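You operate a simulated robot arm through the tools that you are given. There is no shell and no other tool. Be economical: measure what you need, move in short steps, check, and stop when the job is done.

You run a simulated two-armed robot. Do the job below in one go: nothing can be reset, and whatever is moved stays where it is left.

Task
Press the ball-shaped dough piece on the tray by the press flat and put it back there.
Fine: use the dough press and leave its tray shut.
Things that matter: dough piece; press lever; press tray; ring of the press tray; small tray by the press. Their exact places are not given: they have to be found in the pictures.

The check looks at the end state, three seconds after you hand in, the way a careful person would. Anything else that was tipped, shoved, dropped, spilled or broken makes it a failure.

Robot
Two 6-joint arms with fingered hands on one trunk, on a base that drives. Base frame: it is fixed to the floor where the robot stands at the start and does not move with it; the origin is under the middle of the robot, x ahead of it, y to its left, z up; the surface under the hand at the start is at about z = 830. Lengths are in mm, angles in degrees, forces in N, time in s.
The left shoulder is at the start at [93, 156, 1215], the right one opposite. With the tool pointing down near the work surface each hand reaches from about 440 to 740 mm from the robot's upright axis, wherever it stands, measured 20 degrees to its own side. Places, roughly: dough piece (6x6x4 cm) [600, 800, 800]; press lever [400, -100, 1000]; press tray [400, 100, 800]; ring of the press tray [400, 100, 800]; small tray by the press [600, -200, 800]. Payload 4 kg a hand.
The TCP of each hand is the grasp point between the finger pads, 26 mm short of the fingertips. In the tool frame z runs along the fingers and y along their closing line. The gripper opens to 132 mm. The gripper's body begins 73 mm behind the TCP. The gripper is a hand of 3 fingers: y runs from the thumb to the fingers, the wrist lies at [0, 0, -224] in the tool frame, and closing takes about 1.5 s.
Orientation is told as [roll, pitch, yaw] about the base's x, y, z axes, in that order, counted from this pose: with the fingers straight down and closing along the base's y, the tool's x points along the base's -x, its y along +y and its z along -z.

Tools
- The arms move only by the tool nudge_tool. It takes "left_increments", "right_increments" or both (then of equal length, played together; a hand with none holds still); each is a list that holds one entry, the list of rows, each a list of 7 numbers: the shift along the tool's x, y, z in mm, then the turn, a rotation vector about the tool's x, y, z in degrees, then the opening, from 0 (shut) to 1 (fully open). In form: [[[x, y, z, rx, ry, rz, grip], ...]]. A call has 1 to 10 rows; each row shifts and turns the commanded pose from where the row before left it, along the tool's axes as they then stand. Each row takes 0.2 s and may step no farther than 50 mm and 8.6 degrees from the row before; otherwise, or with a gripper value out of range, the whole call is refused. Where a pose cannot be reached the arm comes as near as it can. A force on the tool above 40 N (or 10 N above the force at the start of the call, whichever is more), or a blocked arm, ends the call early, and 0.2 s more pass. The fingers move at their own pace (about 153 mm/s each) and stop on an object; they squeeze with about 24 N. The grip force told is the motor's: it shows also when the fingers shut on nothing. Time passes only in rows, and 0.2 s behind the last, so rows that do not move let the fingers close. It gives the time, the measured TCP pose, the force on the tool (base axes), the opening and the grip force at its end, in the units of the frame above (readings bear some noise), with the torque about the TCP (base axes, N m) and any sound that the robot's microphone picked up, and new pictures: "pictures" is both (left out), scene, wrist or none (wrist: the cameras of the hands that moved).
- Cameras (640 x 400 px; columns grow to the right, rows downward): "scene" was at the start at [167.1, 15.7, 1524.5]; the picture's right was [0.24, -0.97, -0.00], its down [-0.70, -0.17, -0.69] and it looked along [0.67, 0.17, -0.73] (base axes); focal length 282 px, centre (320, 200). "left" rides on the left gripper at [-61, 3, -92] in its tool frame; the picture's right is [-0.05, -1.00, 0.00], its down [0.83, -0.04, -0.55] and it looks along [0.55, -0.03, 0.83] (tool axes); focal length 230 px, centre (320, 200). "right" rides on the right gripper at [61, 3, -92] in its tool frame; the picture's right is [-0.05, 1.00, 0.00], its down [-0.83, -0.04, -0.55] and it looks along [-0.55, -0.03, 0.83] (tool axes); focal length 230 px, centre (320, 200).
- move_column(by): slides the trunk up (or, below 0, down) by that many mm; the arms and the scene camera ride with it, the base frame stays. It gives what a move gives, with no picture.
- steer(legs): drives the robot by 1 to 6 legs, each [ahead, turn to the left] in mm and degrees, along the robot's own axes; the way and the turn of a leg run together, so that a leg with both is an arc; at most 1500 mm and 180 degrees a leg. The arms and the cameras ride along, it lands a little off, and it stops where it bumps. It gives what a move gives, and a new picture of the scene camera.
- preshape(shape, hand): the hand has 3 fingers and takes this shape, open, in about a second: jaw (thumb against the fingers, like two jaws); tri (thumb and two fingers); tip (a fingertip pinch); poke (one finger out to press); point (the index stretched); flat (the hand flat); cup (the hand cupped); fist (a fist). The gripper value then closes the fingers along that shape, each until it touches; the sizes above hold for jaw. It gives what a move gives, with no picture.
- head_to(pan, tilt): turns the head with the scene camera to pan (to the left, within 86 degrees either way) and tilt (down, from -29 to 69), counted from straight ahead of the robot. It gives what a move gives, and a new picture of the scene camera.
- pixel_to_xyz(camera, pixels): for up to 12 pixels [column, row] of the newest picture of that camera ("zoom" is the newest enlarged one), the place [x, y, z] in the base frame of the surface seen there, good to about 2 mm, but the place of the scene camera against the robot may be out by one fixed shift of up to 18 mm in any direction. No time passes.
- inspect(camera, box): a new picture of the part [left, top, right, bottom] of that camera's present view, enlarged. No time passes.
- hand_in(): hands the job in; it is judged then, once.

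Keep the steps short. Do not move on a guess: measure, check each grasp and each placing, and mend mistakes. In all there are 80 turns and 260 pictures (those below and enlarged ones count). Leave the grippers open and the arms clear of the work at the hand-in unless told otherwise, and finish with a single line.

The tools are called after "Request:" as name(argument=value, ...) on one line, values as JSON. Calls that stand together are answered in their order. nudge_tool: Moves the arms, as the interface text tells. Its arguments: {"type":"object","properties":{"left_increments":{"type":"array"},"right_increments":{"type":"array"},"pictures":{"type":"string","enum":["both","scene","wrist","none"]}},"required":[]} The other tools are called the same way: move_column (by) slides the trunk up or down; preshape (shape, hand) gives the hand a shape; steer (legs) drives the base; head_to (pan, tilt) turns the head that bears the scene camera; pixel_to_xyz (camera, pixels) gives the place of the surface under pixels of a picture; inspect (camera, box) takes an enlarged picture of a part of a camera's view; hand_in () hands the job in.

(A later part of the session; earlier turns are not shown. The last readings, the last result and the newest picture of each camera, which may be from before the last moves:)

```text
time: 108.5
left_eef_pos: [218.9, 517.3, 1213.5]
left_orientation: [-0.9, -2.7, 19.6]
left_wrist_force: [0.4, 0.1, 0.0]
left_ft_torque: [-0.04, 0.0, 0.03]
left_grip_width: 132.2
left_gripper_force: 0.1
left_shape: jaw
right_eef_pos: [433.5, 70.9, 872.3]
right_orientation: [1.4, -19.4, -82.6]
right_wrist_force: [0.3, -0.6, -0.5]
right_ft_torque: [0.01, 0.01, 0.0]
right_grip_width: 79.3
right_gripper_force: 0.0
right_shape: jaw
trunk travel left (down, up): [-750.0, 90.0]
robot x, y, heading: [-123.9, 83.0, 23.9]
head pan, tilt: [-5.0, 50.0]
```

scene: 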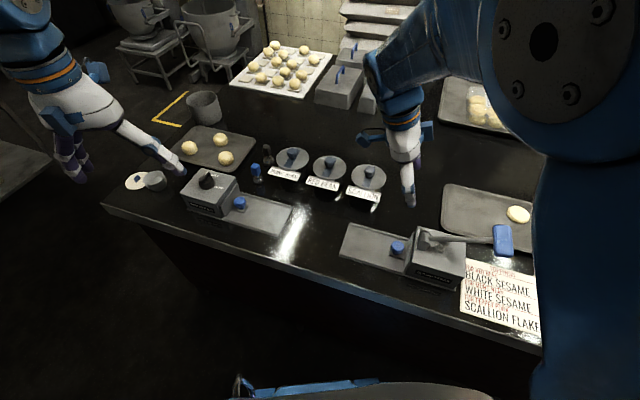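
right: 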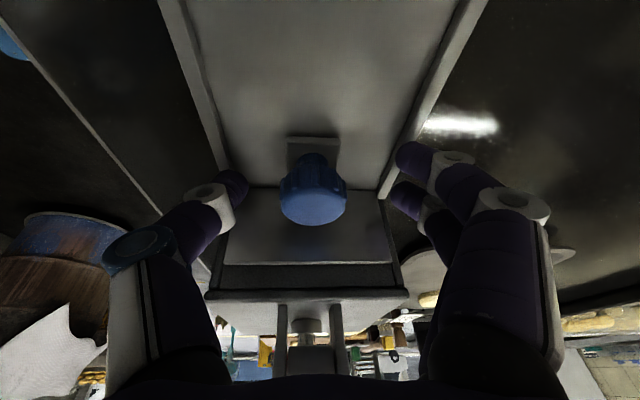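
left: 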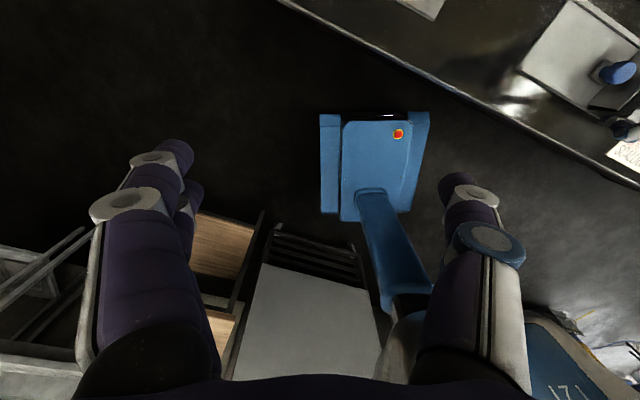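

Well placed. I'll close on the knob and start pulling towards +y.

Request:
nudge_tool(right_increments=[[[0, -2, 0, 0, 0, 0, 0.5], [0, -1, 0, 0, 0, 0, 0.3], [0, 0, 0, 0, 0, 0, 0.1], [0, 0, 0, 0, 0, 0, 0.1], [0, 0, 0, 0, 0, 0, 0.1], [0, 0, 0, 0, 0, 0, 0.1]]], pictures="none")

Request:
nudge_tool(right_increments=[[[3.7, 0.5, -1.3, 0, 0, 0, 0.1], [5.6, 0.7, -2, 0, 0, 0, 0.1], [7.5, 1, -2.6, 0, 0, 0, 0.1], [7.5, 1, -2.6, 0, 0, 0, 0.1], [7.5, 1, -2.6, 0, 0, 0, 0.1], [7.5, 1, -2.6, 0, 0, 0, 0.1], [7.5, 1, -2.6, 0, 0, 0, 0.1], [7.5, 1, -2.6, 0, 0, 0, 0.1], [7.5, 1, -2.6, 0, 0, 0, 0.1], [0, 0, 0, 0, 0, 0, 0.1]]], pictures="wrist")

```text
time: 110.0
left_eef_pos: [219.7, 518.3, 1213.2]
left_orientation: [-1.0, -2.7, 19.7]
left_wrist_force: [0.2, 0.4, 0.7]
left_ft_torque: [0.02, 0.01, 0.0]
left_grip_width: 131.9
left_gripper_force: 0.0
left_shape: jaw
right_eef_pos: [429.7, 70.4, 871.7]
right_orientation: [1.3, -19.4, -82.8]
right_wrist_force: [-4.0, 1.3, -8.1]
right_ft_torque: [0.08, -0.14, -0.11]
right_grip_width: 20.1
right_gripper_force: 24.3
right_shape: jaw
trunk travel left (down, up): [-750.0, 90.0]
robot x, y, heading: [-127.1, 84.8, 23.8]
head pan, tilt: [-5.0, 50.0]
```

```text
time: 112.2
left_eef_pos: [220.7, 518.6, 1213.0]
left_orientation: [-1.0, -2.6, 19.6]
left_wrist_force: [-0.3, 0.3, 0.1]
left_ft_torque: [-0.01, 0.0, 0.0]
left_grip_width: 132.0
left_gripper_force: 0.1
left_shape: jaw
right_eef_pos: [429.4, 135.7, 873.3]
right_orientation: [1.4, -19.6, -82.8]
right_wrist_force: [-3.4, 0.4, -15.7]
right_ft_torque: [0.12, -0.12, -0.12]
right_grip_width: 19.8
right_gripper_force: 24.0
right_shape: jaw
trunk travel left (down, up): [-750.0, 90.0]
robot x, y, heading: [-122.6, 84.7, 24.0]
head pan, tilt: [-5.0, 50.0]
```

right: 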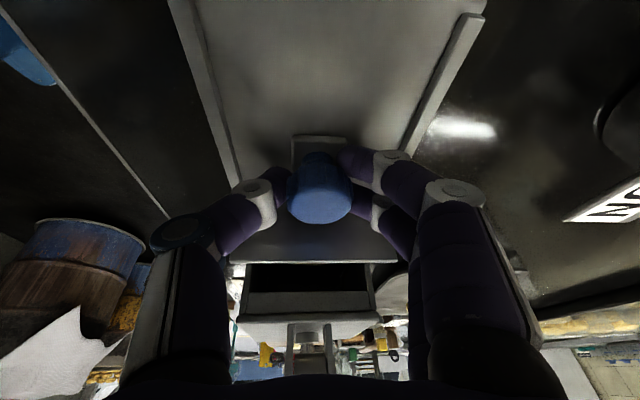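

The tray follows. I'll pull another 46 mm to the open position.

Request:
nudge_tool(right_increments=[[[5.6, 0.7, -1.5, 0, 0, 0, 0.1], [7.5, 1, -2.4, 0, 0, 0, 0.1], [7.5, 1, -2.6, 0, 0, 0, 0.1], [7.5, 1, -2.6, 0, 0, 0, 0.1], [7.5, 1, -2.6, 0, 0, 0, 0.1], [5, 0.6, -1.8, 0, 0, 0, 0.1], [2.5, 0.3, -0.9, 0, 0, 0, 0.1], [0, 0, 0, 0, 0, 0, 0.1]]], pictures="both")

Request:
inspect(camera="scene", box=[320, 190, 480, 290])

```text
time: 114.0
left_eef_pos: [218.3, 517.7, 1214.0]
left_orientation: [-1.0, -2.9, 19.6]
left_wrist_force: [0.2, 0.1, -0.8]
left_ft_torque: [0.0, 0.0, 0.01]
left_grip_width: 132.0
left_gripper_force: 0.0
left_shape: jaw
right_eef_pos: [432.9, 175.1, 872.5]
right_orientation: [1.1, -18.7, -84.1]
right_wrist_force: [-11.0, -1.0, -9.4]
right_ft_torque: [0.05, 0.11, -0.1]
right_grip_width: 19.1
right_gripper_force: 23.9
right_shape: jaw
trunk travel left (down, up): [-750.0, 90.0]
robot x, y, heading: [-125.0, 80.5, 23.5]
head pan, tilt: [-5.0, 50.0]
```

scene: 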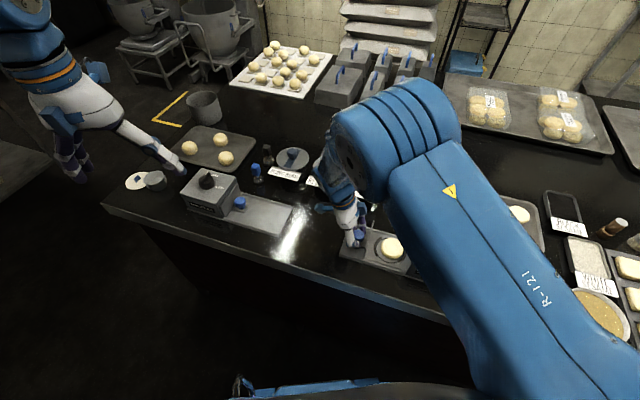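
right: 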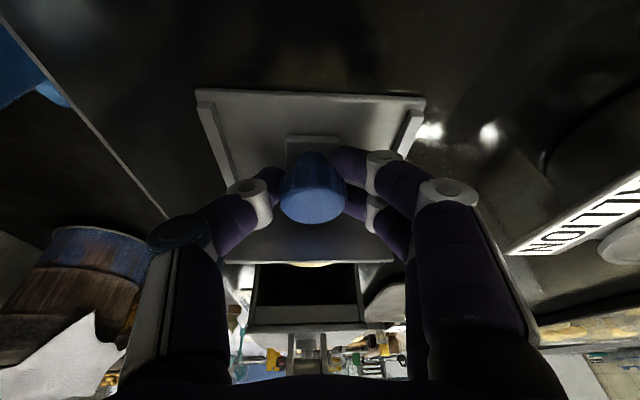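

```text
4.00 times, centred on (400, 240) of scene
```

zoom: 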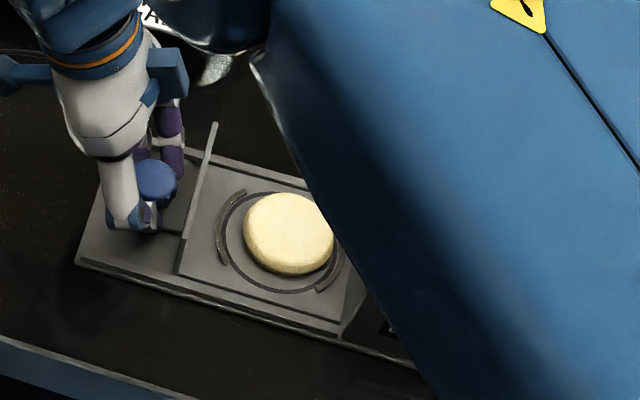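

The dough is now flat and the ring is fully exposed. I'll release the knob, rise straight up, undo the tilt and move over the dough.

Request:
nudge_tool(right_increments=[[[0, 0, 0, 0, 0, 0, 0.3], [0, 0, 0, 0, 0, 0, 0.6], [0, 0, 0, 0, 0, 0, 0.6], [-2, 0, -6, 0, 0, 0, 0.6], [-3.8, 0, -11.4, 0, 0, 0, 0.6], [-3.8, 0, -11.4, 0, 0, 0, 0.6], [-4.5, 0, -14, 0, 0, 0, 0.6], [-5, 0, -15, 0, 0, 0, 0.6], [-5, 0, -15, 0, 0, 0, 0.6], [-5, 0, -15, 0, 0, 0, 0.6]]], pictures="none")

Request:
nudge_tool(right_increments=[[[-4, 0, -6, 0, 3, 0, 0.8], [-10, 0, 0, 0, 5, 0, 0.9], [-12, 0, 0, 0, 5, 0, 0.9], [-12, 0, 0, 0, 5, 0, 0.9], [-12, 0, 0, 0, 1, 0, 0.9], [-12, 0, 0, 0, 0, 0, 0.9], [-12, 0, 0, 0, 0, 0, 0.9], [-8, 0, 0, 0, 0, 0, 0.9], [0, 0, 0, 0, 0, 0, 0.9]]], pictures="both")

```text
time: 116.3
left_eef_pos: [196.9, 507.9, 1189.6]
left_orientation: [-1.4, 1.1, 19.6]
left_wrist_force: [0.3, 1.1, 0.0]
left_ft_torque: [0.01, 0.03, -0.04]
left_grip_width: 131.8
left_gripper_force: 0.0
left_shape: jaw
right_eef_pos: [404.2, 142.5, 921.2]
right_orientation: [-5.7, -18.1, -84.9]
right_wrist_force: [-0.4, -0.5, 0.0]
right_ft_torque: [0.04, 0.01, 0.01]
right_grip_width: 79.6
right_gripper_force: 0.0
right_shape: jaw
right hand out of reach, approached as far as the arm can: row 5, 7, 9
trunk travel left (down, up): [-750.0, 90.0]
robot x, y, heading: [-119.7, 81.9, 23.8]
head pan, tilt: [-5.0, 50.0]
stopped in row 10 (right hand): the arm was blocked; the commanded pose is now the measured one
```

```text
time: 118.3
left_eef_pos: [199.9, 508.9, 1190.9]
left_orientation: [-1.3, 0.8, 19.6]
left_wrist_force: [0.1, -0.1, 0.2]
left_ft_torque: [0.02, 0.02, 0.01]
left_grip_width: 132.0
left_gripper_force: 0.0
left_shape: jaw
right_eef_pos: [418.4, 74.8, 951.1]
right_orientation: [-2.7, 0.4, -84.8]
right_wrist_force: [0.7, 0.5, -0.3]
right_ft_torque: [-0.03, -0.01, -0.01]
right_grip_width: 118.7
right_gripper_force: 0.0
right_shape: jaw
trunk travel left (down, up): [-750.0, 90.0]
robot x, y, heading: [-124.5, 81.4, 23.8]
head pan, tilt: [-5.0, 50.0]
```

scene: 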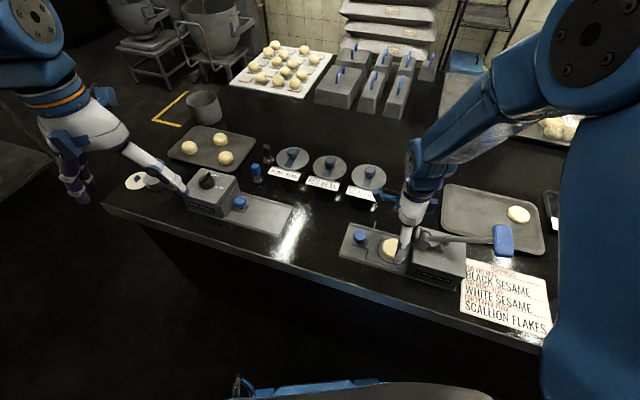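
right: 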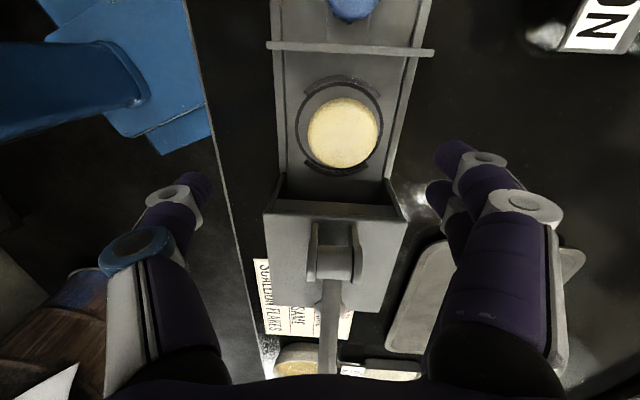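

Now I'll measure the pressed dough.

Request:
pixel_to_xyz(camera="right", pixels=[[343, 133], [312, 135], [374, 132], [343, 102], [343, 163], [400, 48], [300, 208]])

Request:
inspect(camera="right", box=[240, 30, 440, 210])

```text
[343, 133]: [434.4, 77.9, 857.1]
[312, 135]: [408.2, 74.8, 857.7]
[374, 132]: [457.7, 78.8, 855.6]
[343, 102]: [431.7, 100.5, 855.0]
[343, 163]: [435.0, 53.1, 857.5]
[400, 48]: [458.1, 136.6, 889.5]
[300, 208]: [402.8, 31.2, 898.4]
```

```text
2.22 times, centred on (340, 120) of right
```

zoom: 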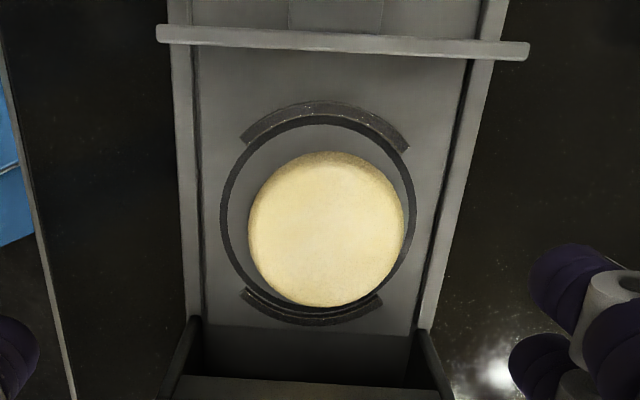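

The disc is centred at (433,78), Ø56, 16 mm thick. I'll check the rail height and come down over it to z≈900, with the roll levelled.

Request:
pixel_to_xyz(camera="right", pixels=[[398, 136], [284, 136], [386, 150], [393, 136], [295, 150]])

Request:
nudge_tool(right_increments=[[[0.5, 3, 4, -0.7, 0, 0, 0.9], [0.5, 4, 6, -0.7, 0, 0, 0.7], [0.5, 4, 8, -0.7, 0, 0, 0.6], [0.5, 4, 8, -0.6, 0, 0, 0.56], [0, 0, 8, 0, 0, 0, 0.56], [0, 0, 8, 0, 0, 0, 0.56], [0, 0, 8, 0, 0, 0, 0.56], [0, 0, 0, 0, 0, 0, 0.56]]], pictures="wrist")

Request:
inspect(camera="right", box=[220, 60, 420, 230])

```text
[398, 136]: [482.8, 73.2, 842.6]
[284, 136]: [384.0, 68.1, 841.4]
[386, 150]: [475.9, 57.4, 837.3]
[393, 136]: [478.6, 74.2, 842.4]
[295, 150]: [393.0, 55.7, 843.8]
```

```text
time: 120.2
left_eef_pos: [199.0, 510.6, 1191.1]
left_orientation: [-1.3, 1.0, 19.7]
left_wrist_force: [-0.4, -0.2, -0.1]
left_ft_torque: [0.04, 0.0, -0.02]
left_grip_width: 132.0
left_gripper_force: 0.1
left_shape: jaw
right_eef_pos: [433.2, 77.7, 899.3]
right_orientation: [0.1, 0.3, -84.7]
right_wrist_force: [0.6, 0.0, 0.4]
right_ft_torque: [-0.01, 0.04, -0.03]
right_grip_width: 74.4
right_gripper_force: 0.0
right_shape: jaw
trunk travel left (down, up): [-750.0, 90.0]
robot x, y, heading: [-124.8, 85.1, 23.5]
head pan, tilt: [-5.0, 50.0]
```

right: 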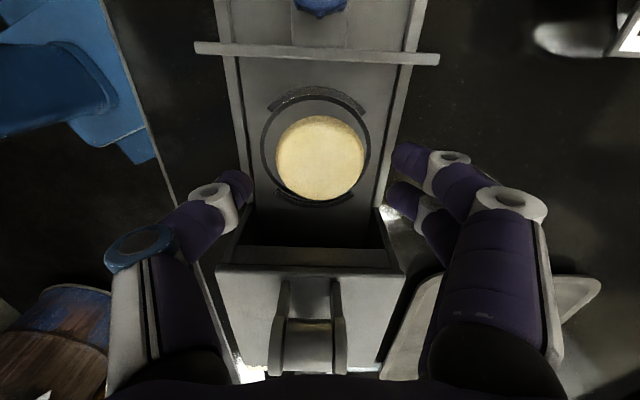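

```text
2.35 times, centred on (320, 145) of right
```

zoom: 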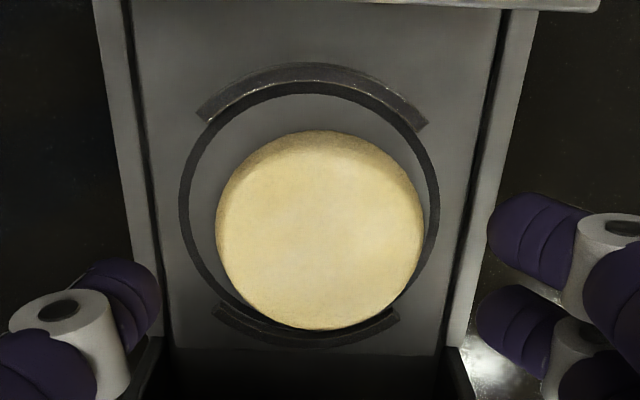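

Aligned. The rails are level with the tray (842), so the fingertips can go to about 844: TCP 870. Then I'll close.

Request:
nudge_tool(right_increments=[[[0, 0, 5, 0, 0, 0, 0.56], [0, 0, 6, 0, 0, 0, 0.56], [0, 0, 6, 0, 0, 0, 0.56], [0, 0, 6, 0, 0, 0, 0.56], [0, 0, 5, 0, 0, 0, 0.56], [0, 0, 1.5, 0, 0, 0, 0.56], [0, 0, 0, 0, 0, 0, 0.56], [0, 0, 0, 0, 0, 0, 0.56]]], pictures="none")

Request:
nudge_tool(right_increments=[[[0, 0, 0, 0, 0, 0, 0.45], [0, 0, 0, 0, 0, 0, 0.4], [0, 0, 0, 0, 0, 0, 0.3], [0, 0, 0, 0, 0, 0, 0.2], [0, 0, 0, 0, 0, 0, 0.2], [0, 0, 0, 0, 0, 0, 0.2]]], pictures="wrist")

```text
time: 122.0
left_eef_pos: [198.5, 509.6, 1190.9]
left_orientation: [-1.3, 0.9, 19.6]
left_wrist_force: [-0.6, -0.6, 0.0]
left_ft_torque: [0.03, 0.01, 0.0]
left_grip_width: 131.9
left_gripper_force: 0.0
left_shape: jaw
right_eef_pos: [433.3, 79.3, 871.3]
right_orientation: [-0.1, 0.4, -84.8]
right_wrist_force: [0.2, -0.3, -0.1]
right_ft_torque: [-0.01, -0.03, 0.03]
right_grip_width: 74.5
right_gripper_force: 0.0
right_shape: jaw
trunk travel left (down, up): [-750.0, 90.0]
robot x, y, heading: [-126.2, 81.0, 23.5]
head pan, tilt: [-5.0, 50.0]
```

```text
time: 123.3
left_eef_pos: [199.5, 509.3, 1190.2]
left_orientation: [-1.3, 0.9, 19.7]
left_wrist_force: [-0.7, 0.0, 0.2]
left_ft_torque: [-0.02, 0.0, 0.01]
left_grip_width: 132.0
left_gripper_force: 0.0
left_shape: jaw
right_eef_pos: [432.9, 78.8, 873.2]
right_orientation: [0.0, 0.4, -84.9]
right_wrist_force: [-0.7, -0.5, -0.2]
right_ft_torque: [-0.01, 0.01, 0.01]
right_grip_width: 50.1
right_gripper_force: 23.5
right_shape: jaw
trunk travel left (down, up): [-750.0, 90.0]
robot x, y, heading: [-124.8, 85.3, 23.8]
head pan, tilt: [-5.0, 50.0]
```

right: 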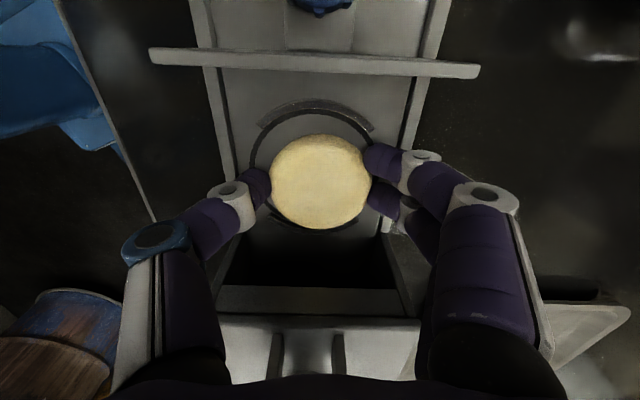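

Gripped at 50 mm. I'll lift straight up and check that it's held.

Request:
nudge_tool(right_increments=[[[0, 0, -4, 0, 0, 0, 0.2], [0, 0, -6, 0, 0, 0, 0.2], [0, 0, -10, 0, 0, 0, 0.2], [0, 0, -12, 0, 0, 0, 0.2], [0, 0, -15, 0, 0, 0, 0.2], [0, 0, -15, 0, 0, 0, 0.2], [0, 0, -15, 0, 0, 0, 0.2], [0, 0, -15, 0, 0, 0, 0.2], [0, 0, -15, 0, 0, 0, 0.2], [0, 0, -15, 0, 0, 0, 0.2]]], pictures="wrist")

Request:
nudge_tool(right_increments=[[[0, 0, -12, 0, 0, -4, 0.2], [0, 0, -15, 0, 0, -8, 0.2], [0, 0, -15, 0, 0, -8, 0.2], [0, 0, -15, 0, 0, -8, 0.2], [0, 0, -15, 0, 0, -8, 0.2], [0, 0, -15, 0, 0, -8, 0.2], [0, 0, -15, 0, 0, -8, 0.2], [0, 0, -10, 0, 0, -8, 0.2], [0, 0, 0, 0, 0, -4, 0.2], [0, 0, 0, 0, 0, 0, 0.2]]], pictures="wrist")

```text
time: 125.5
left_eef_pos: [198.8, 508.7, 1191.2]
left_orientation: [-1.2, 0.9, 19.6]
left_wrist_force: [0.0, -0.6, 0.2]
left_ft_torque: [0.01, -0.01, 0.0]
left_grip_width: 131.8
left_gripper_force: 0.0
left_shape: jaw
right_eef_pos: [433.9, 78.2, 992.7]
right_orientation: [0.0, 0.5, -84.8]
right_wrist_force: [0.4, -0.3, -0.6]
right_ft_torque: [0.01, -0.02, 0.02]
right_grip_width: 49.8
right_gripper_force: 24.4
right_shape: jaw
trunk travel left (down, up): [-750.0, 90.0]
robot x, y, heading: [-126.3, 84.4, 23.7]
head pan, tilt: [-5.0, 50.0]
```

right: 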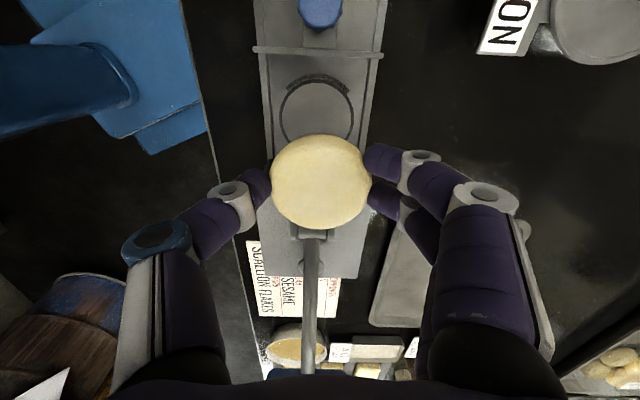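

```text
time: 127.8
left_eef_pos: [200.7, 508.7, 1190.0]
left_orientation: [-1.3, 0.9, 19.6]
left_wrist_force: [0.3, 0.2, -0.4]
left_ft_torque: [-0.01, 0.03, -0.01]
left_grip_width: 132.2
left_gripper_force: 0.0
left_shape: jaw
right_eef_pos: [432.8, 77.2, 1104.5]
right_orientation: [0.4, 0.2, -20.7]
right_wrist_force: [0.1, 0.9, -0.5]
right_ft_torque: [-0.01, 0.01, -0.03]
right_grip_width: 49.7
right_gripper_force: 24.0
right_shape: jaw
trunk travel left (down, up): [-750.0, 90.0]
robot x, y, heading: [-121.2, 83.4, 23.8]
head pan, tilt: [-5.0, 50.0]
```

right: 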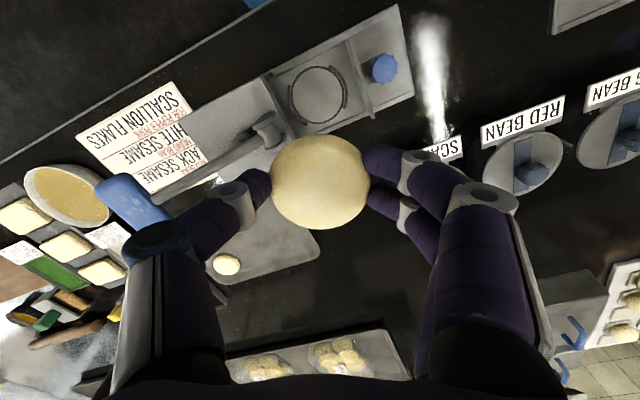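

The disc is held securely. Now I'll turn right 24° and drive 110 mm forward to bring the small tray into reach, then straighten the hand's yaw.

Request:
steer(legs=[[0, -23.7], [110, 0]])

Request:
nudge_tool(right_increments=[[[0, 0, 0, 0, 0, -4, 0.2], [0, 0, 0, 0, 0, -8, 0.2], [0, 0, 0, 0, 0, -8, 0.2], [0, 0, 0, 0, 0, -8, 0.2], [0, 0, 0, 0, 0, -8, 0.2], [0, 0, 0, 0, 0, -8, 0.2], [0, 0, 0, 0, 0, 0, 0.2], [0, 0, 0, 0, 0, 0, 0.2]]], left_increments=[[[-2, 0, -2, 0, 0, 0, 1], [-6, 0, -3, 0, 0, 0, 1], [-6, 0, -3, 0, 0, 0, 1], [-6, 0, -3, 0, 0, 0, 1], [-6, 0, -3, 0, 0, 0, 1], [-6, 0, -3, 0, 0, 0, 1], [0, 0, 0, 0, 0, 0, 1], [0, 0, 0, 0, 0, 0, 1]]], pictures="wrist")

```text
time: 130.2
left_eef_pos: [446.8, 346.7, 1220.9]
left_orientation: [-1.1, -2.7, -4.0]
left_wrist_force: [-0.6, -0.1, 2.1]
left_ft_torque: [-0.05, 0.02, 0.01]
left_grip_width: 132.1
left_gripper_force: 0.0
left_shape: jaw
right_eef_pos: [479.9, -143.0, 1112.2]
right_orientation: [0.8, -0.5, -44.4]
right_wrist_force: [-0.4, -0.8, 0.1]
right_ft_torque: [0.0, 0.06, 0.0]
right_grip_width: 49.7
right_gripper_force: 24.1
right_shape: jaw
trunk travel left (down, up): [-750.0, 90.0]
robot x, y, heading: [-15.9, 82.5, 0.2]
head pan, tilt: [-5.0, 50.0]
```

scene: 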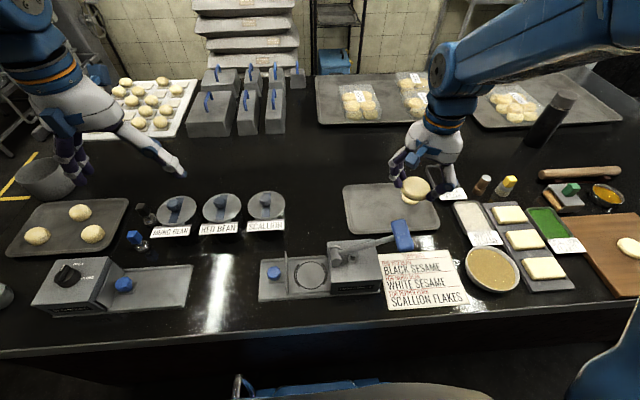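

```text
time: 132.1
left_eef_pos: [485.8, 341.8, 1238.0]
left_orientation: [-1.0, -2.7, -4.1]
left_wrist_force: [-0.3, 0.8, 0.8]
left_ft_torque: [-0.03, -0.05, -0.02]
left_grip_width: 132.0
left_gripper_force: 0.1
left_shape: jaw
left hand out of reach, approached as far as the arm can: row 2
right_eef_pos: [481.5, -145.0, 1111.3]
right_orientation: [0.4, -0.8, -0.4]
right_wrist_force: [1.1, 0.8, 0.0]
right_ft_torque: [0.0, -0.01, 0.0]
right_grip_width: 49.5
right_gripper_force: 23.9
right_shape: jaw
trunk travel left (down, up): [-750.0, 90.0]
robot x, y, heading: [-14.1, 83.2, 0.4]
head pan, tilt: [-5.0, 50.0]
```

right: 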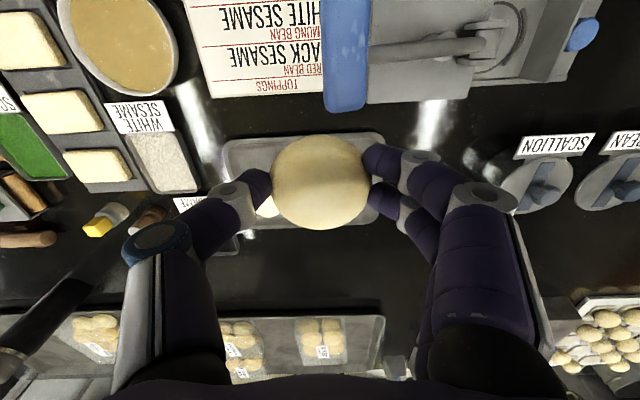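
left: 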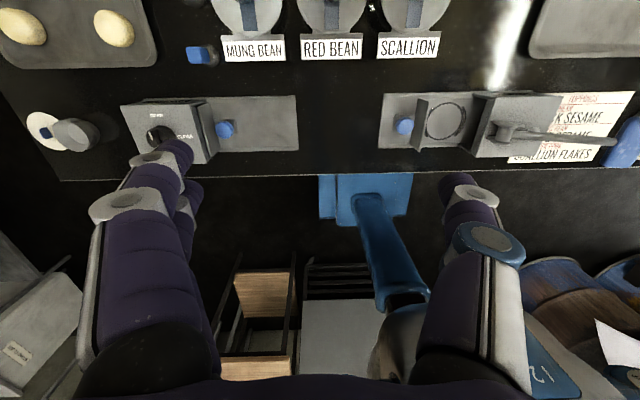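

Next I'll carry it over the tray spot at (597,-114), descending in stages.

Request:
nudge_tool(right_increments=[[[-8, 2, 4, 0, 0, 0, 0.2], [-12, 3, 6, 0, 0, 0, 0.2], [-12, 3, 8, 0, 0, 0, 0.2], [-12, 3, 10, 0, 0, 0, 0.2], [-12, 3, 12, 0, 0, 0, 0.2], [-12, 4, 12, 0, 0, 0, 0.2], [-12, 4, 12, 0, 0, 0, 0.2], [-12, 4, 12, 0, 0.4, 0, 0.2], [-12, 4, 12, 0, 0.4, 0, 0.2], [-11, 1, 12, 0, 0, 0, 0.2]]], pictures="none")

Request:
nudge_tool(right_increments=[[[0, 0, 8, 0, 0, 0, 0.2], [0, 0, 8, 0, 0, 0, 0.2], [0, 0, 8, 0, 0, 0, 0.2], [0, 0, 8, 0, 0, 0, 0.2], [0, 0, 8, 0, 0, 0, 0.2], [0, 0, 8, 0, 0, 0, 0.2], [0, 0, 8, 0, 0, 0, 0.2], [0, 0, 8, 0, 0, 0, 0.2], [0, 0, 8, 0, 0, 0, 0.2], [0, 0, 0, 0, 0, 0, 0.2]]], pictures="both")

```text
time: 134.2
left_eef_pos: [487.8, 342.7, 1236.7]
left_orientation: [-1.0, -2.6, -4.1]
left_wrist_force: [-0.3, 0.6, 0.3]
left_ft_torque: [-0.01, 0.02, -0.01]
left_grip_width: 131.8
left_gripper_force: 0.0
left_shape: jaw
right_eef_pos: [598.3, -114.7, 1011.0]
right_orientation: [0.3, 0.1, -0.3]
right_wrist_force: [-0.3, 0.0, -0.8]
right_ft_torque: [-0.01, 0.02, -0.01]
right_grip_width: 49.5
right_gripper_force: 24.1
right_shape: jaw
trunk travel left (down, up): [-750.0, 90.0]
robot x, y, heading: [-15.9, 85.4, 0.3]
head pan, tilt: [-5.0, 50.0]
```

```text
time: 136.4
left_eef_pos: [488.0, 342.6, 1237.7]
left_orientation: [-1.0, -2.8, -4.1]
left_wrist_force: [0.6, -0.3, 0.0]
left_ft_torque: [0.02, 0.01, -0.01]
left_grip_width: 131.9
left_gripper_force: 0.0
left_shape: jaw
right_eef_pos: [598.6, -115.0, 939.1]
right_orientation: [0.2, 0.0, -0.5]
right_wrist_force: [-0.4, -0.3, 0.0]
right_ft_torque: [0.02, 0.02, 0.05]
right_grip_width: 49.6
right_gripper_force: 23.8
right_shape: jaw
trunk travel left (down, up): [-750.0, 90.0]
robot x, y, heading: [-12.5, 83.2, 0.3]
head pan, tilt: [-5.0, 50.0]
```

scene: 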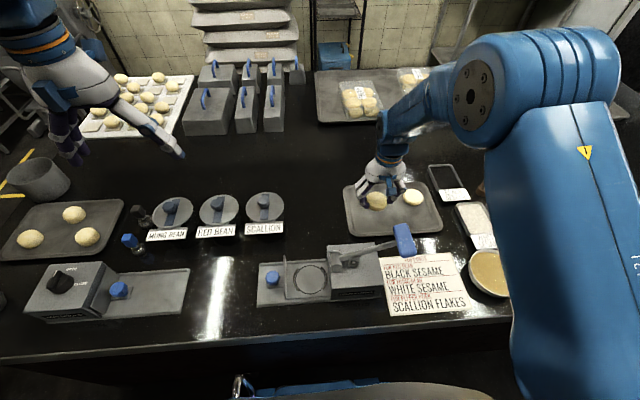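
right: 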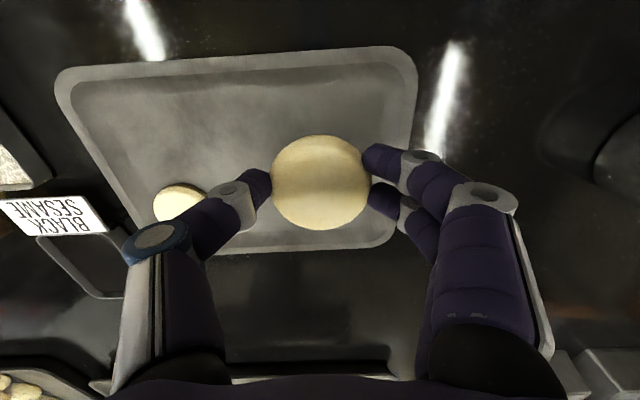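

The position is right. I'll lower to TCP z≈866.

Request:
nudge_tool(right_increments=[[[0, 0, 8, 0, 0, 0, 0.2], [0, 0, 9, 0, 0, 0, 0.2], [0, 0, 9, 0, 0, 0, 0.2], [0, 0, 9, 0, 0, 0, 0.2], [0, 0, 9, 0, 0, 0, 0.2], [0, 0, 9, 0, 0, 0, 0.2], [0, 0, 8, 0, 0, 0, 0.2], [0, 0, 6, 0, 0, 0, 0.2], [0, 0, 5, 0, 0, 0, 0.2], [0, 0, 0, 0, 0, 0, 0.2]]], pictures="wrist")

```text
time: 138.7
left_eef_pos: [487.0, 342.2, 1236.4]
left_orientation: [-1.0, -2.8, -4.1]
left_wrist_force: [-0.7, -0.1, 0.0]
left_ft_torque: [-0.01, 0.01, 0.0]
left_grip_width: 132.1
left_gripper_force: 0.1
left_shape: jaw
right_eef_pos: [599.6, -113.5, 866.7]
right_orientation: [0.2, 0.0, -0.4]
right_wrist_force: [0.6, -0.2, -0.3]
right_ft_torque: [-0.03, -0.02, 0.0]
right_grip_width: 49.5
right_gripper_force: 24.3
right_shape: jaw
trunk travel left (down, up): [-750.0, 90.0]
robot x, y, heading: [-12.9, 79.6, 0.6]
head pan, tilt: [-5.0, 50.0]
5 turns are left
```

right: 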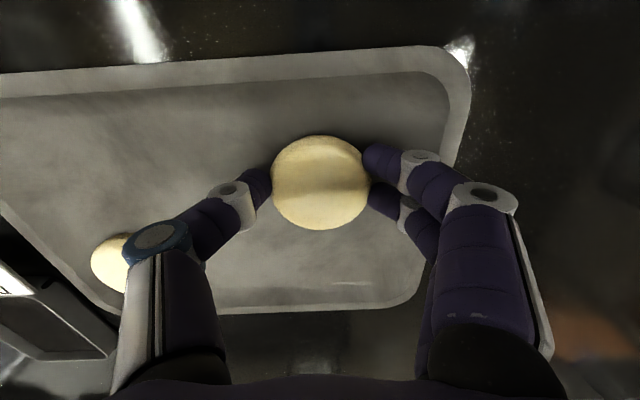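

It's on the tray level. Few turns remain, so I'll batch: release, rise, draw back, turn the hand, return to the press pose and hover by the knob, all at safe heights.

Request:
nudge_tool(right_increments=[[[0, 0, 1.5, 0, 0, 0, 0.2], [0, 0, 0, 0, 0, 0, 0.4], [0, 0, 0, 0, 0, 0, 0.56], [0, 0, 0, 0, 0, 0, 0.56], [0, 0, -6, 0, 0, 0, 0.56], [0, 0, -10, 0, 0, 0, 0.56], [0, 0, -14, 0, 0, 0, 0.56], [0, 0, -15, 0, 0, 0, 0.56], [0, 0, -15, 0, 0, 0, 0.56], [0, 0, -15, 0, 0, 0, 0.56]]], pictures="wrist")

Request:
nudge_tool(right_increments=[[[0, 0, -15, 0, 0, 0, 0.6], [0, 0, -15, 0, 0, 0, 0.6], [0, 0, -15, 0, 0, 0, 0.6], [0, 0, -15, 0, 0, 0, 0.6], [0, 0, -15, 0, 0, 0, 0.6], [0, 0, -15, 0, 0, 0, 0.6], [0, 0, -15, 0, 0, 0, 0.6], [0, 0, -15, 0, 0, 0, 0.6], [0, 0, -15, 0, 0, 0, 0.6], [0, 0, -15, 0, 0, 0, 0.6]]], pictures="none")

Request:
nudge_tool(right_increments=[[[6, -2, 0, 0, 0, 0, 0.6], [10, -3, 0, 0, 0, 0, 0.6], [10, -4, 0, 0, 0, 0, 0.6], [10, -4, 0, 0, 0, 0, 0.6], [10, -4, 0, 0, 0, 0, 0.6], [10, -4, 0, 0, 0, 0, 0.6], [10, -3, 0, 0, 0, 0, 0.6], [8, -2, 0, 0, 0, 0, 0.6], [0, 0, 0, 0, 0, 0, 0.6]]], pictures="none")

Request:
nudge_tool(right_increments=[[[0, 0, 0, 0, 0, 4, 0.6], [0, 0, 0, 0, 0, 8, 0.6], [0, 0, 0, 0, 0, 8, 0.6], [0, 0, 0, 0, 0, 8, 0.6], [0, 0, 0, 0, 0, 8, 0.6], [0, 0, 0, 0, 0, 8, 0.6], [0, 0, 0, 0, 0, 8, 0.6], [0, 0, 0, 0, 0, 8, 0.6], [0, 0, 0, 0, 0, 8, 0.6], [0, 0, 0, 0, 0, 0, 0.6]]], pictures="none")

Request:
steer(legs=[[-110, 0], [0, 23.7]])

Request:
nudge_tool(right_increments=[[[0, 0, 0, 0, 0, 8, 0.6], [0, 0, 0, 0, 0, 8, 0.6], [0, 0, 0, 0, 0, 8, 0.6], [0, 0, 0, 0, 0, 8, 0.6], [0, 0, 0, 0, -4, 6, 0.6], [0, 0, 0, 0, -5, 0, 0.6], [0, 0, 0, 0, -5, 0, 0.6], [0, 0, 0, 0, -5, 0, 0.6], [0, 0, 0, 0, 0, 0, 0.6], [0, 0, 0, 0, 0, 0, 0.6]]], pictures="none")

Request:
nudge_tool(right_increments=[[[8, 0, 8, 0, 0, 0, 0.6], [12, 0, 12, 0, 0, 0, 0.6], [13, 0, 13, 0, 0, 0, 0.6], [13, 0, 13, 0, 0, 0, 0.6], [13, 0, 13, 0, 0, 0, 0.6], [13, 0, 13, 0, 0, 0, 0.6], [13, 0, 13, 0, 0, 0, 0.6], [13, 0, 13, 0, 0, 0, 0.6], [10, 0, 10, 0, 0, 0, 0.6], [0, 0, 0, 0, 0, 0, 0.6]]], pictures="both")

```text
time: 140.8
left_eef_pos: [486.6, 341.8, 1237.3]
left_orientation: [-1.1, -2.7, -4.1]
left_wrist_force: [-0.9, 0.5, 0.5]
left_ft_torque: [-0.03, -0.03, 0.03]
left_grip_width: 132.0
left_gripper_force: 0.2
left_shape: jaw
right_eef_pos: [598.9, -113.3, 942.0]
right_orientation: [0.3, 0.0, -0.4]
right_wrist_force: [-0.8, 0.5, -0.1]
right_ft_torque: [-0.01, 0.05, -0.02]
right_grip_width: 73.3
right_gripper_force: 0.0
right_shape: jaw
trunk travel left (down, up): [-750.0, 90.0]
robot x, y, heading: [-13.6, 81.5, 0.2]
head pan, tilt: [-5.0, 50.0]
```

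right: 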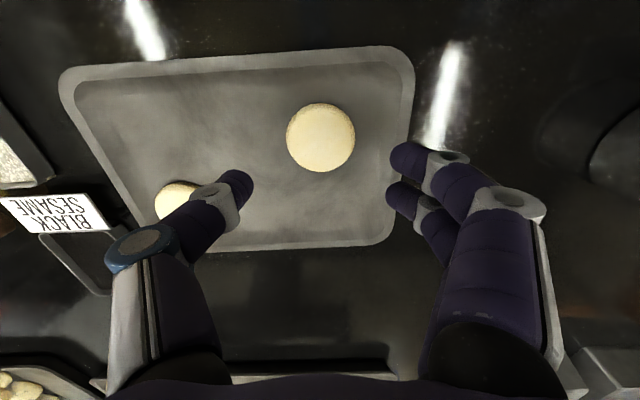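

```text
time: 143.1
left_eef_pos: [485.6, 342.2, 1236.2]
left_orientation: [-1.0, -2.8, -4.0]
left_wrist_force: [0.4, -0.2, -0.1]
left_ft_torque: [-0.01, -0.01, 0.0]
left_grip_width: 132.1
left_gripper_force: 0.0
left_shape: jaw
right_eef_pos: [598.6, -117.2, 1091.5]
right_orientation: [0.3, 0.0, -0.4]
right_wrist_force: [0.1, -0.8, 0.7]
right_ft_torque: [-0.01, -0.02, -0.01]
right_grip_width: 78.7
right_gripper_force: 0.0
right_shape: jaw
trunk travel left (down, up): [-750.0, 90.0]
robot x, y, heading: [-17.4, 81.9, 0.1]
head pan, tilt: [-5.0, 50.0]
```

```text
time: 145.1
left_eef_pos: [486.1, 342.2, 1236.5]
left_orientation: [-1.0, -2.6, -4.1]
left_wrist_force: [-0.8, 0.2, -0.5]
left_ft_torque: [-0.01, -0.01, 0.01]
left_grip_width: 131.8
left_gripper_force: 0.1
left_shape: jaw
right_eef_pos: [524.7, -140.7, 1092.3]
right_orientation: [0.3, 0.0, -0.4]
right_wrist_force: [0.5, 0.3, -0.2]
right_ft_torque: [0.0, -0.01, -0.02]
right_grip_width: 78.8
right_gripper_force: 0.1
right_shape: jaw
trunk travel left (down, up): [-750.0, 90.0]
robot x, y, heading: [-10.7, 81.1, 0.0]
head pan, tilt: [-5.0, 50.0]
```

```text
time: 147.2
left_eef_pos: [487.2, 340.6, 1237.5]
left_orientation: [-0.9, -2.7, -4.1]
left_wrist_force: [0.7, 1.5, 0.3]
left_ft_torque: [0.01, -0.03, -0.03]
left_grip_width: 132.2
left_gripper_force: 0.0
left_shape: jaw
right_eef_pos: [523.2, -140.1, 1091.5]
right_orientation: [0.2, 0.3, -68.4]
right_wrist_force: [0.4, -0.4, -1.2]
right_ft_torque: [0.03, 0.0, 0.06]
right_grip_width: 78.5
right_gripper_force: 0.2
right_shape: jaw
trunk travel left (down, up): [-750.0, 90.0]
robot x, y, heading: [-13.2, 86.5, 0.4]
head pan, tilt: [-5.0, 50.0]
```

```text
time: 149.8
left_eef_pos: [227.5, 522.2, 1236.9]
left_orientation: [-1.1, -2.6, 20.0]
left_wrist_force: [1.1, 0.3, -0.3]
left_ft_torque: [0.02, 0.06, 0.01]
left_grip_width: 132.2
left_gripper_force: 0.0
left_shape: jaw
right_eef_pos: [457.8, 97.0, 1091.0]
right_orientation: [0.0, 0.3, -44.4]
right_wrist_force: [-1.2, -0.8, -0.2]
right_ft_torque: [0.04, -0.03, 0.02]
right_grip_width: 78.8
right_gripper_force: 0.1
right_shape: jaw
trunk travel left (down, up): [-750.0, 90.0]
robot x, y, heading: [-120.0, 75.2, 24.5]
head pan, tilt: [-5.0, 50.0]
```

scene: 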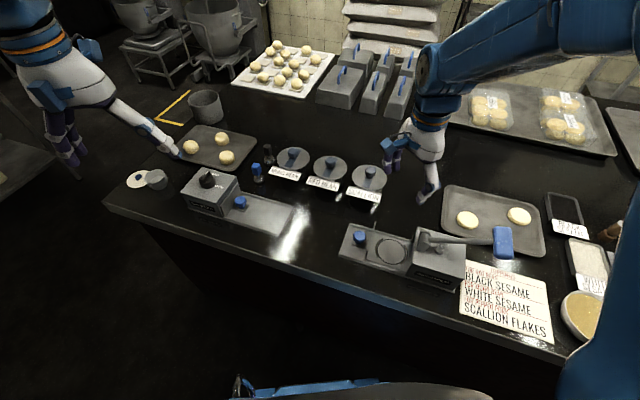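

```text
time: 151.9
left_eef_pos: [209.2, 513.0, 1221.9]
left_orientation: [-1.1, -0.1, 20.0]
left_wrist_force: [0.2, -0.3, -0.2]
left_ft_torque: [-0.03, -0.04, 0.0]
left_grip_width: 131.9
left_gripper_force: 0.0
left_shape: jaw
right_eef_pos: [440.0, 88.7, 1100.9]
right_orientation: [1.2, -18.3, -82.9]
right_wrist_force: [1.3, -0.3, 0.0]
right_ft_torque: [0.02, -0.02, 0.01]
right_grip_width: 79.2
right_gripper_force: 0.1
right_shape: jaw
trunk travel left (down, up): [-750.0, 90.0]
robot x, y, heading: [-119.0, 76.7, 24.4]
head pan, tilt: [-5.0, 50.0]
```

```text
time: 154.2
left_eef_pos: [209.5, 511.9, 1221.5]
left_orientation: [-1.2, -0.2, 20.0]
left_wrist_force: [-0.6, 0.6, -0.9]
left_ft_torque: [0.01, -0.01, 0.01]
left_grip_width: 132.1
left_gripper_force: 0.0
left_shape: jaw
right_eef_pos: [441.3, 150.7, 965.8]
right_orientation: [0.4, -16.4, -85.2]
right_wrist_force: [1.2, -0.1, -0.4]
right_ft_torque: [0.0, 0.02, 0.02]
right_grip_width: 79.3
right_gripper_force: 0.1
right_shape: jaw
trunk travel left (down, up): [-750.0, 90.0]
robot x, y, heading: [-120.9, 76.3, 24.5]
head pan, tilt: [-5.0, 50.0]
4 turns are left
```

scene: 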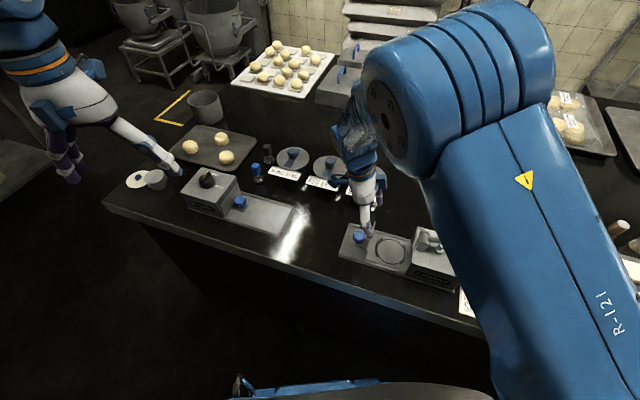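
right: 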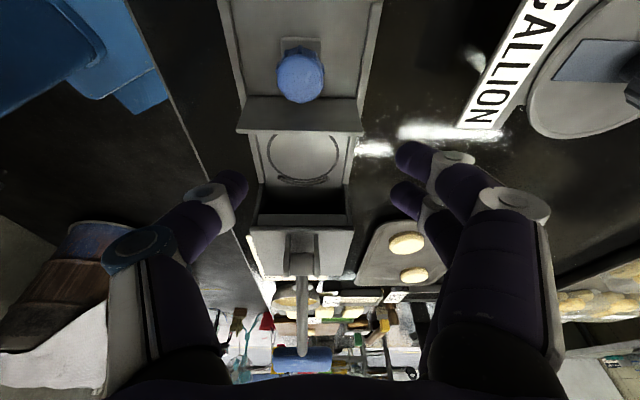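

The flat piece lies on its tray and the empty press tray is open. I'll lower the open fingers astride the knob, just behind the plate, ready to push the tray shut.

Request:
nudge_tool(right_increments=[[[6, -2.5, 0, 0, 0, 0, 0.6], [6, -2.5, 0, 0, 0, 0, 0.6], [6, -2.5, 0, 0, 0, 0, 0.6], [2.3, 0, 7.7, 0, 0, 0, 0.6], [2.3, 0, 7.7, 0, 0, 0, 0.6], [2.3, 0, 7.7, 0, 0, 0, 0.6], [2.3, 0, 7.7, 0, 0, 0, 0.6], [2.3, 0, 7.7, 0, 0, 0, 0.6], [2.3, 0, 7.7, 0, 0, 0, 0.6], [0, 0, 0, 0, 0, 0, 0.6]]], pictures="wrist")

Request:
nudge_tool(right_increments=[[[1.5, 0, 5, 0, 0, 0, 0.6], [2, 0, 6, 0, 0, 0, 0.6], [2, 0, 6, 0, 0, 0, 0.6], [2, 0, 6, 0, 0, 0, 0.6], [2, 0, 6, 0, 0, 0, 0.6], [1, 0, 3, 0, 0, 0, 0.6], [0, 0, 0, 0, 0, 0, 0.6], [0, 0, 0, 0, 0, 0, 0.6]]], pictures="both")

```text
time: 156.3
left_eef_pos: [208.8, 512.9, 1223.2]
left_orientation: [-1.2, -0.3, 19.9]
left_wrist_force: [-0.4, 0.3, 0.1]
left_ft_torque: [-0.01, 0.0, 0.01]
left_grip_width: 131.8
left_gripper_force: 0.0
left_shape: jaw
right_eef_pos: [437.8, 161.7, 910.1]
right_orientation: [0.8, -17.3, -84.5]
right_wrist_force: [0.2, -0.4, -0.2]
right_ft_torque: [0.01, 0.03, -0.01]
right_grip_width: 78.9
right_gripper_force: 0.0
right_shape: jaw
right hand out of reach, approached as far as the arm can: row 3
trunk travel left (down, up): [-750.0, 90.0]
robot x, y, heading: [-122.1, 73.9, 24.3]
head pan, tilt: [-5.0, 50.0]
```

right: 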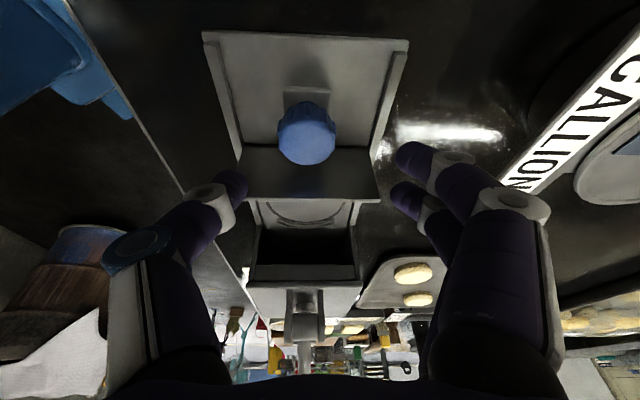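

```text
time: 158.2
left_eef_pos: [209.8, 513.0, 1220.8]
left_orientation: [-1.2, -0.1, 19.9]
left_wrist_force: [0.4, 0.7, 0.7]
left_ft_torque: [-0.04, 0.01, -0.01]
left_grip_width: 132.1
left_gripper_force: 0.0
left_shape: jaw
right_eef_pos: [433.4, 165.2, 874.9]
right_orientation: [1.1, -18.5, -83.1]
right_wrist_force: [0.9, -0.7, -0.2]
right_ft_torque: [-0.02, -0.01, 0.0]
right_grip_width: 79.2
right_gripper_force: 0.1
right_shape: jaw
trunk travel left (down, up): [-750.0, 90.0]
robot x, y, heading: [-123.7, 76.1, 24.3]
head pan, tilt: [-5.0, 50.0]
3 turns are left
```

scene: 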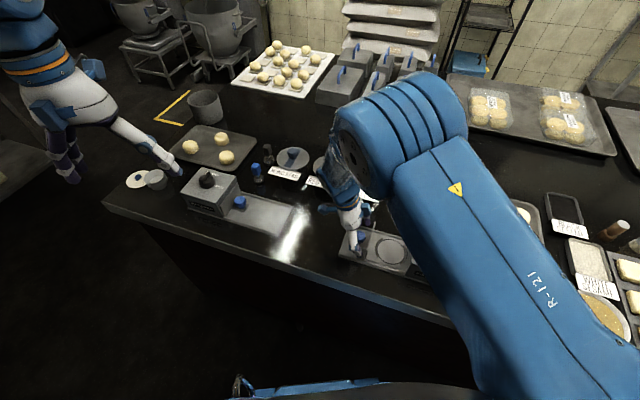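
right: 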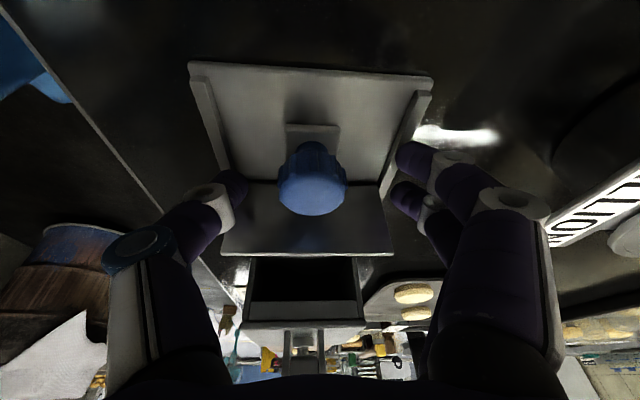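

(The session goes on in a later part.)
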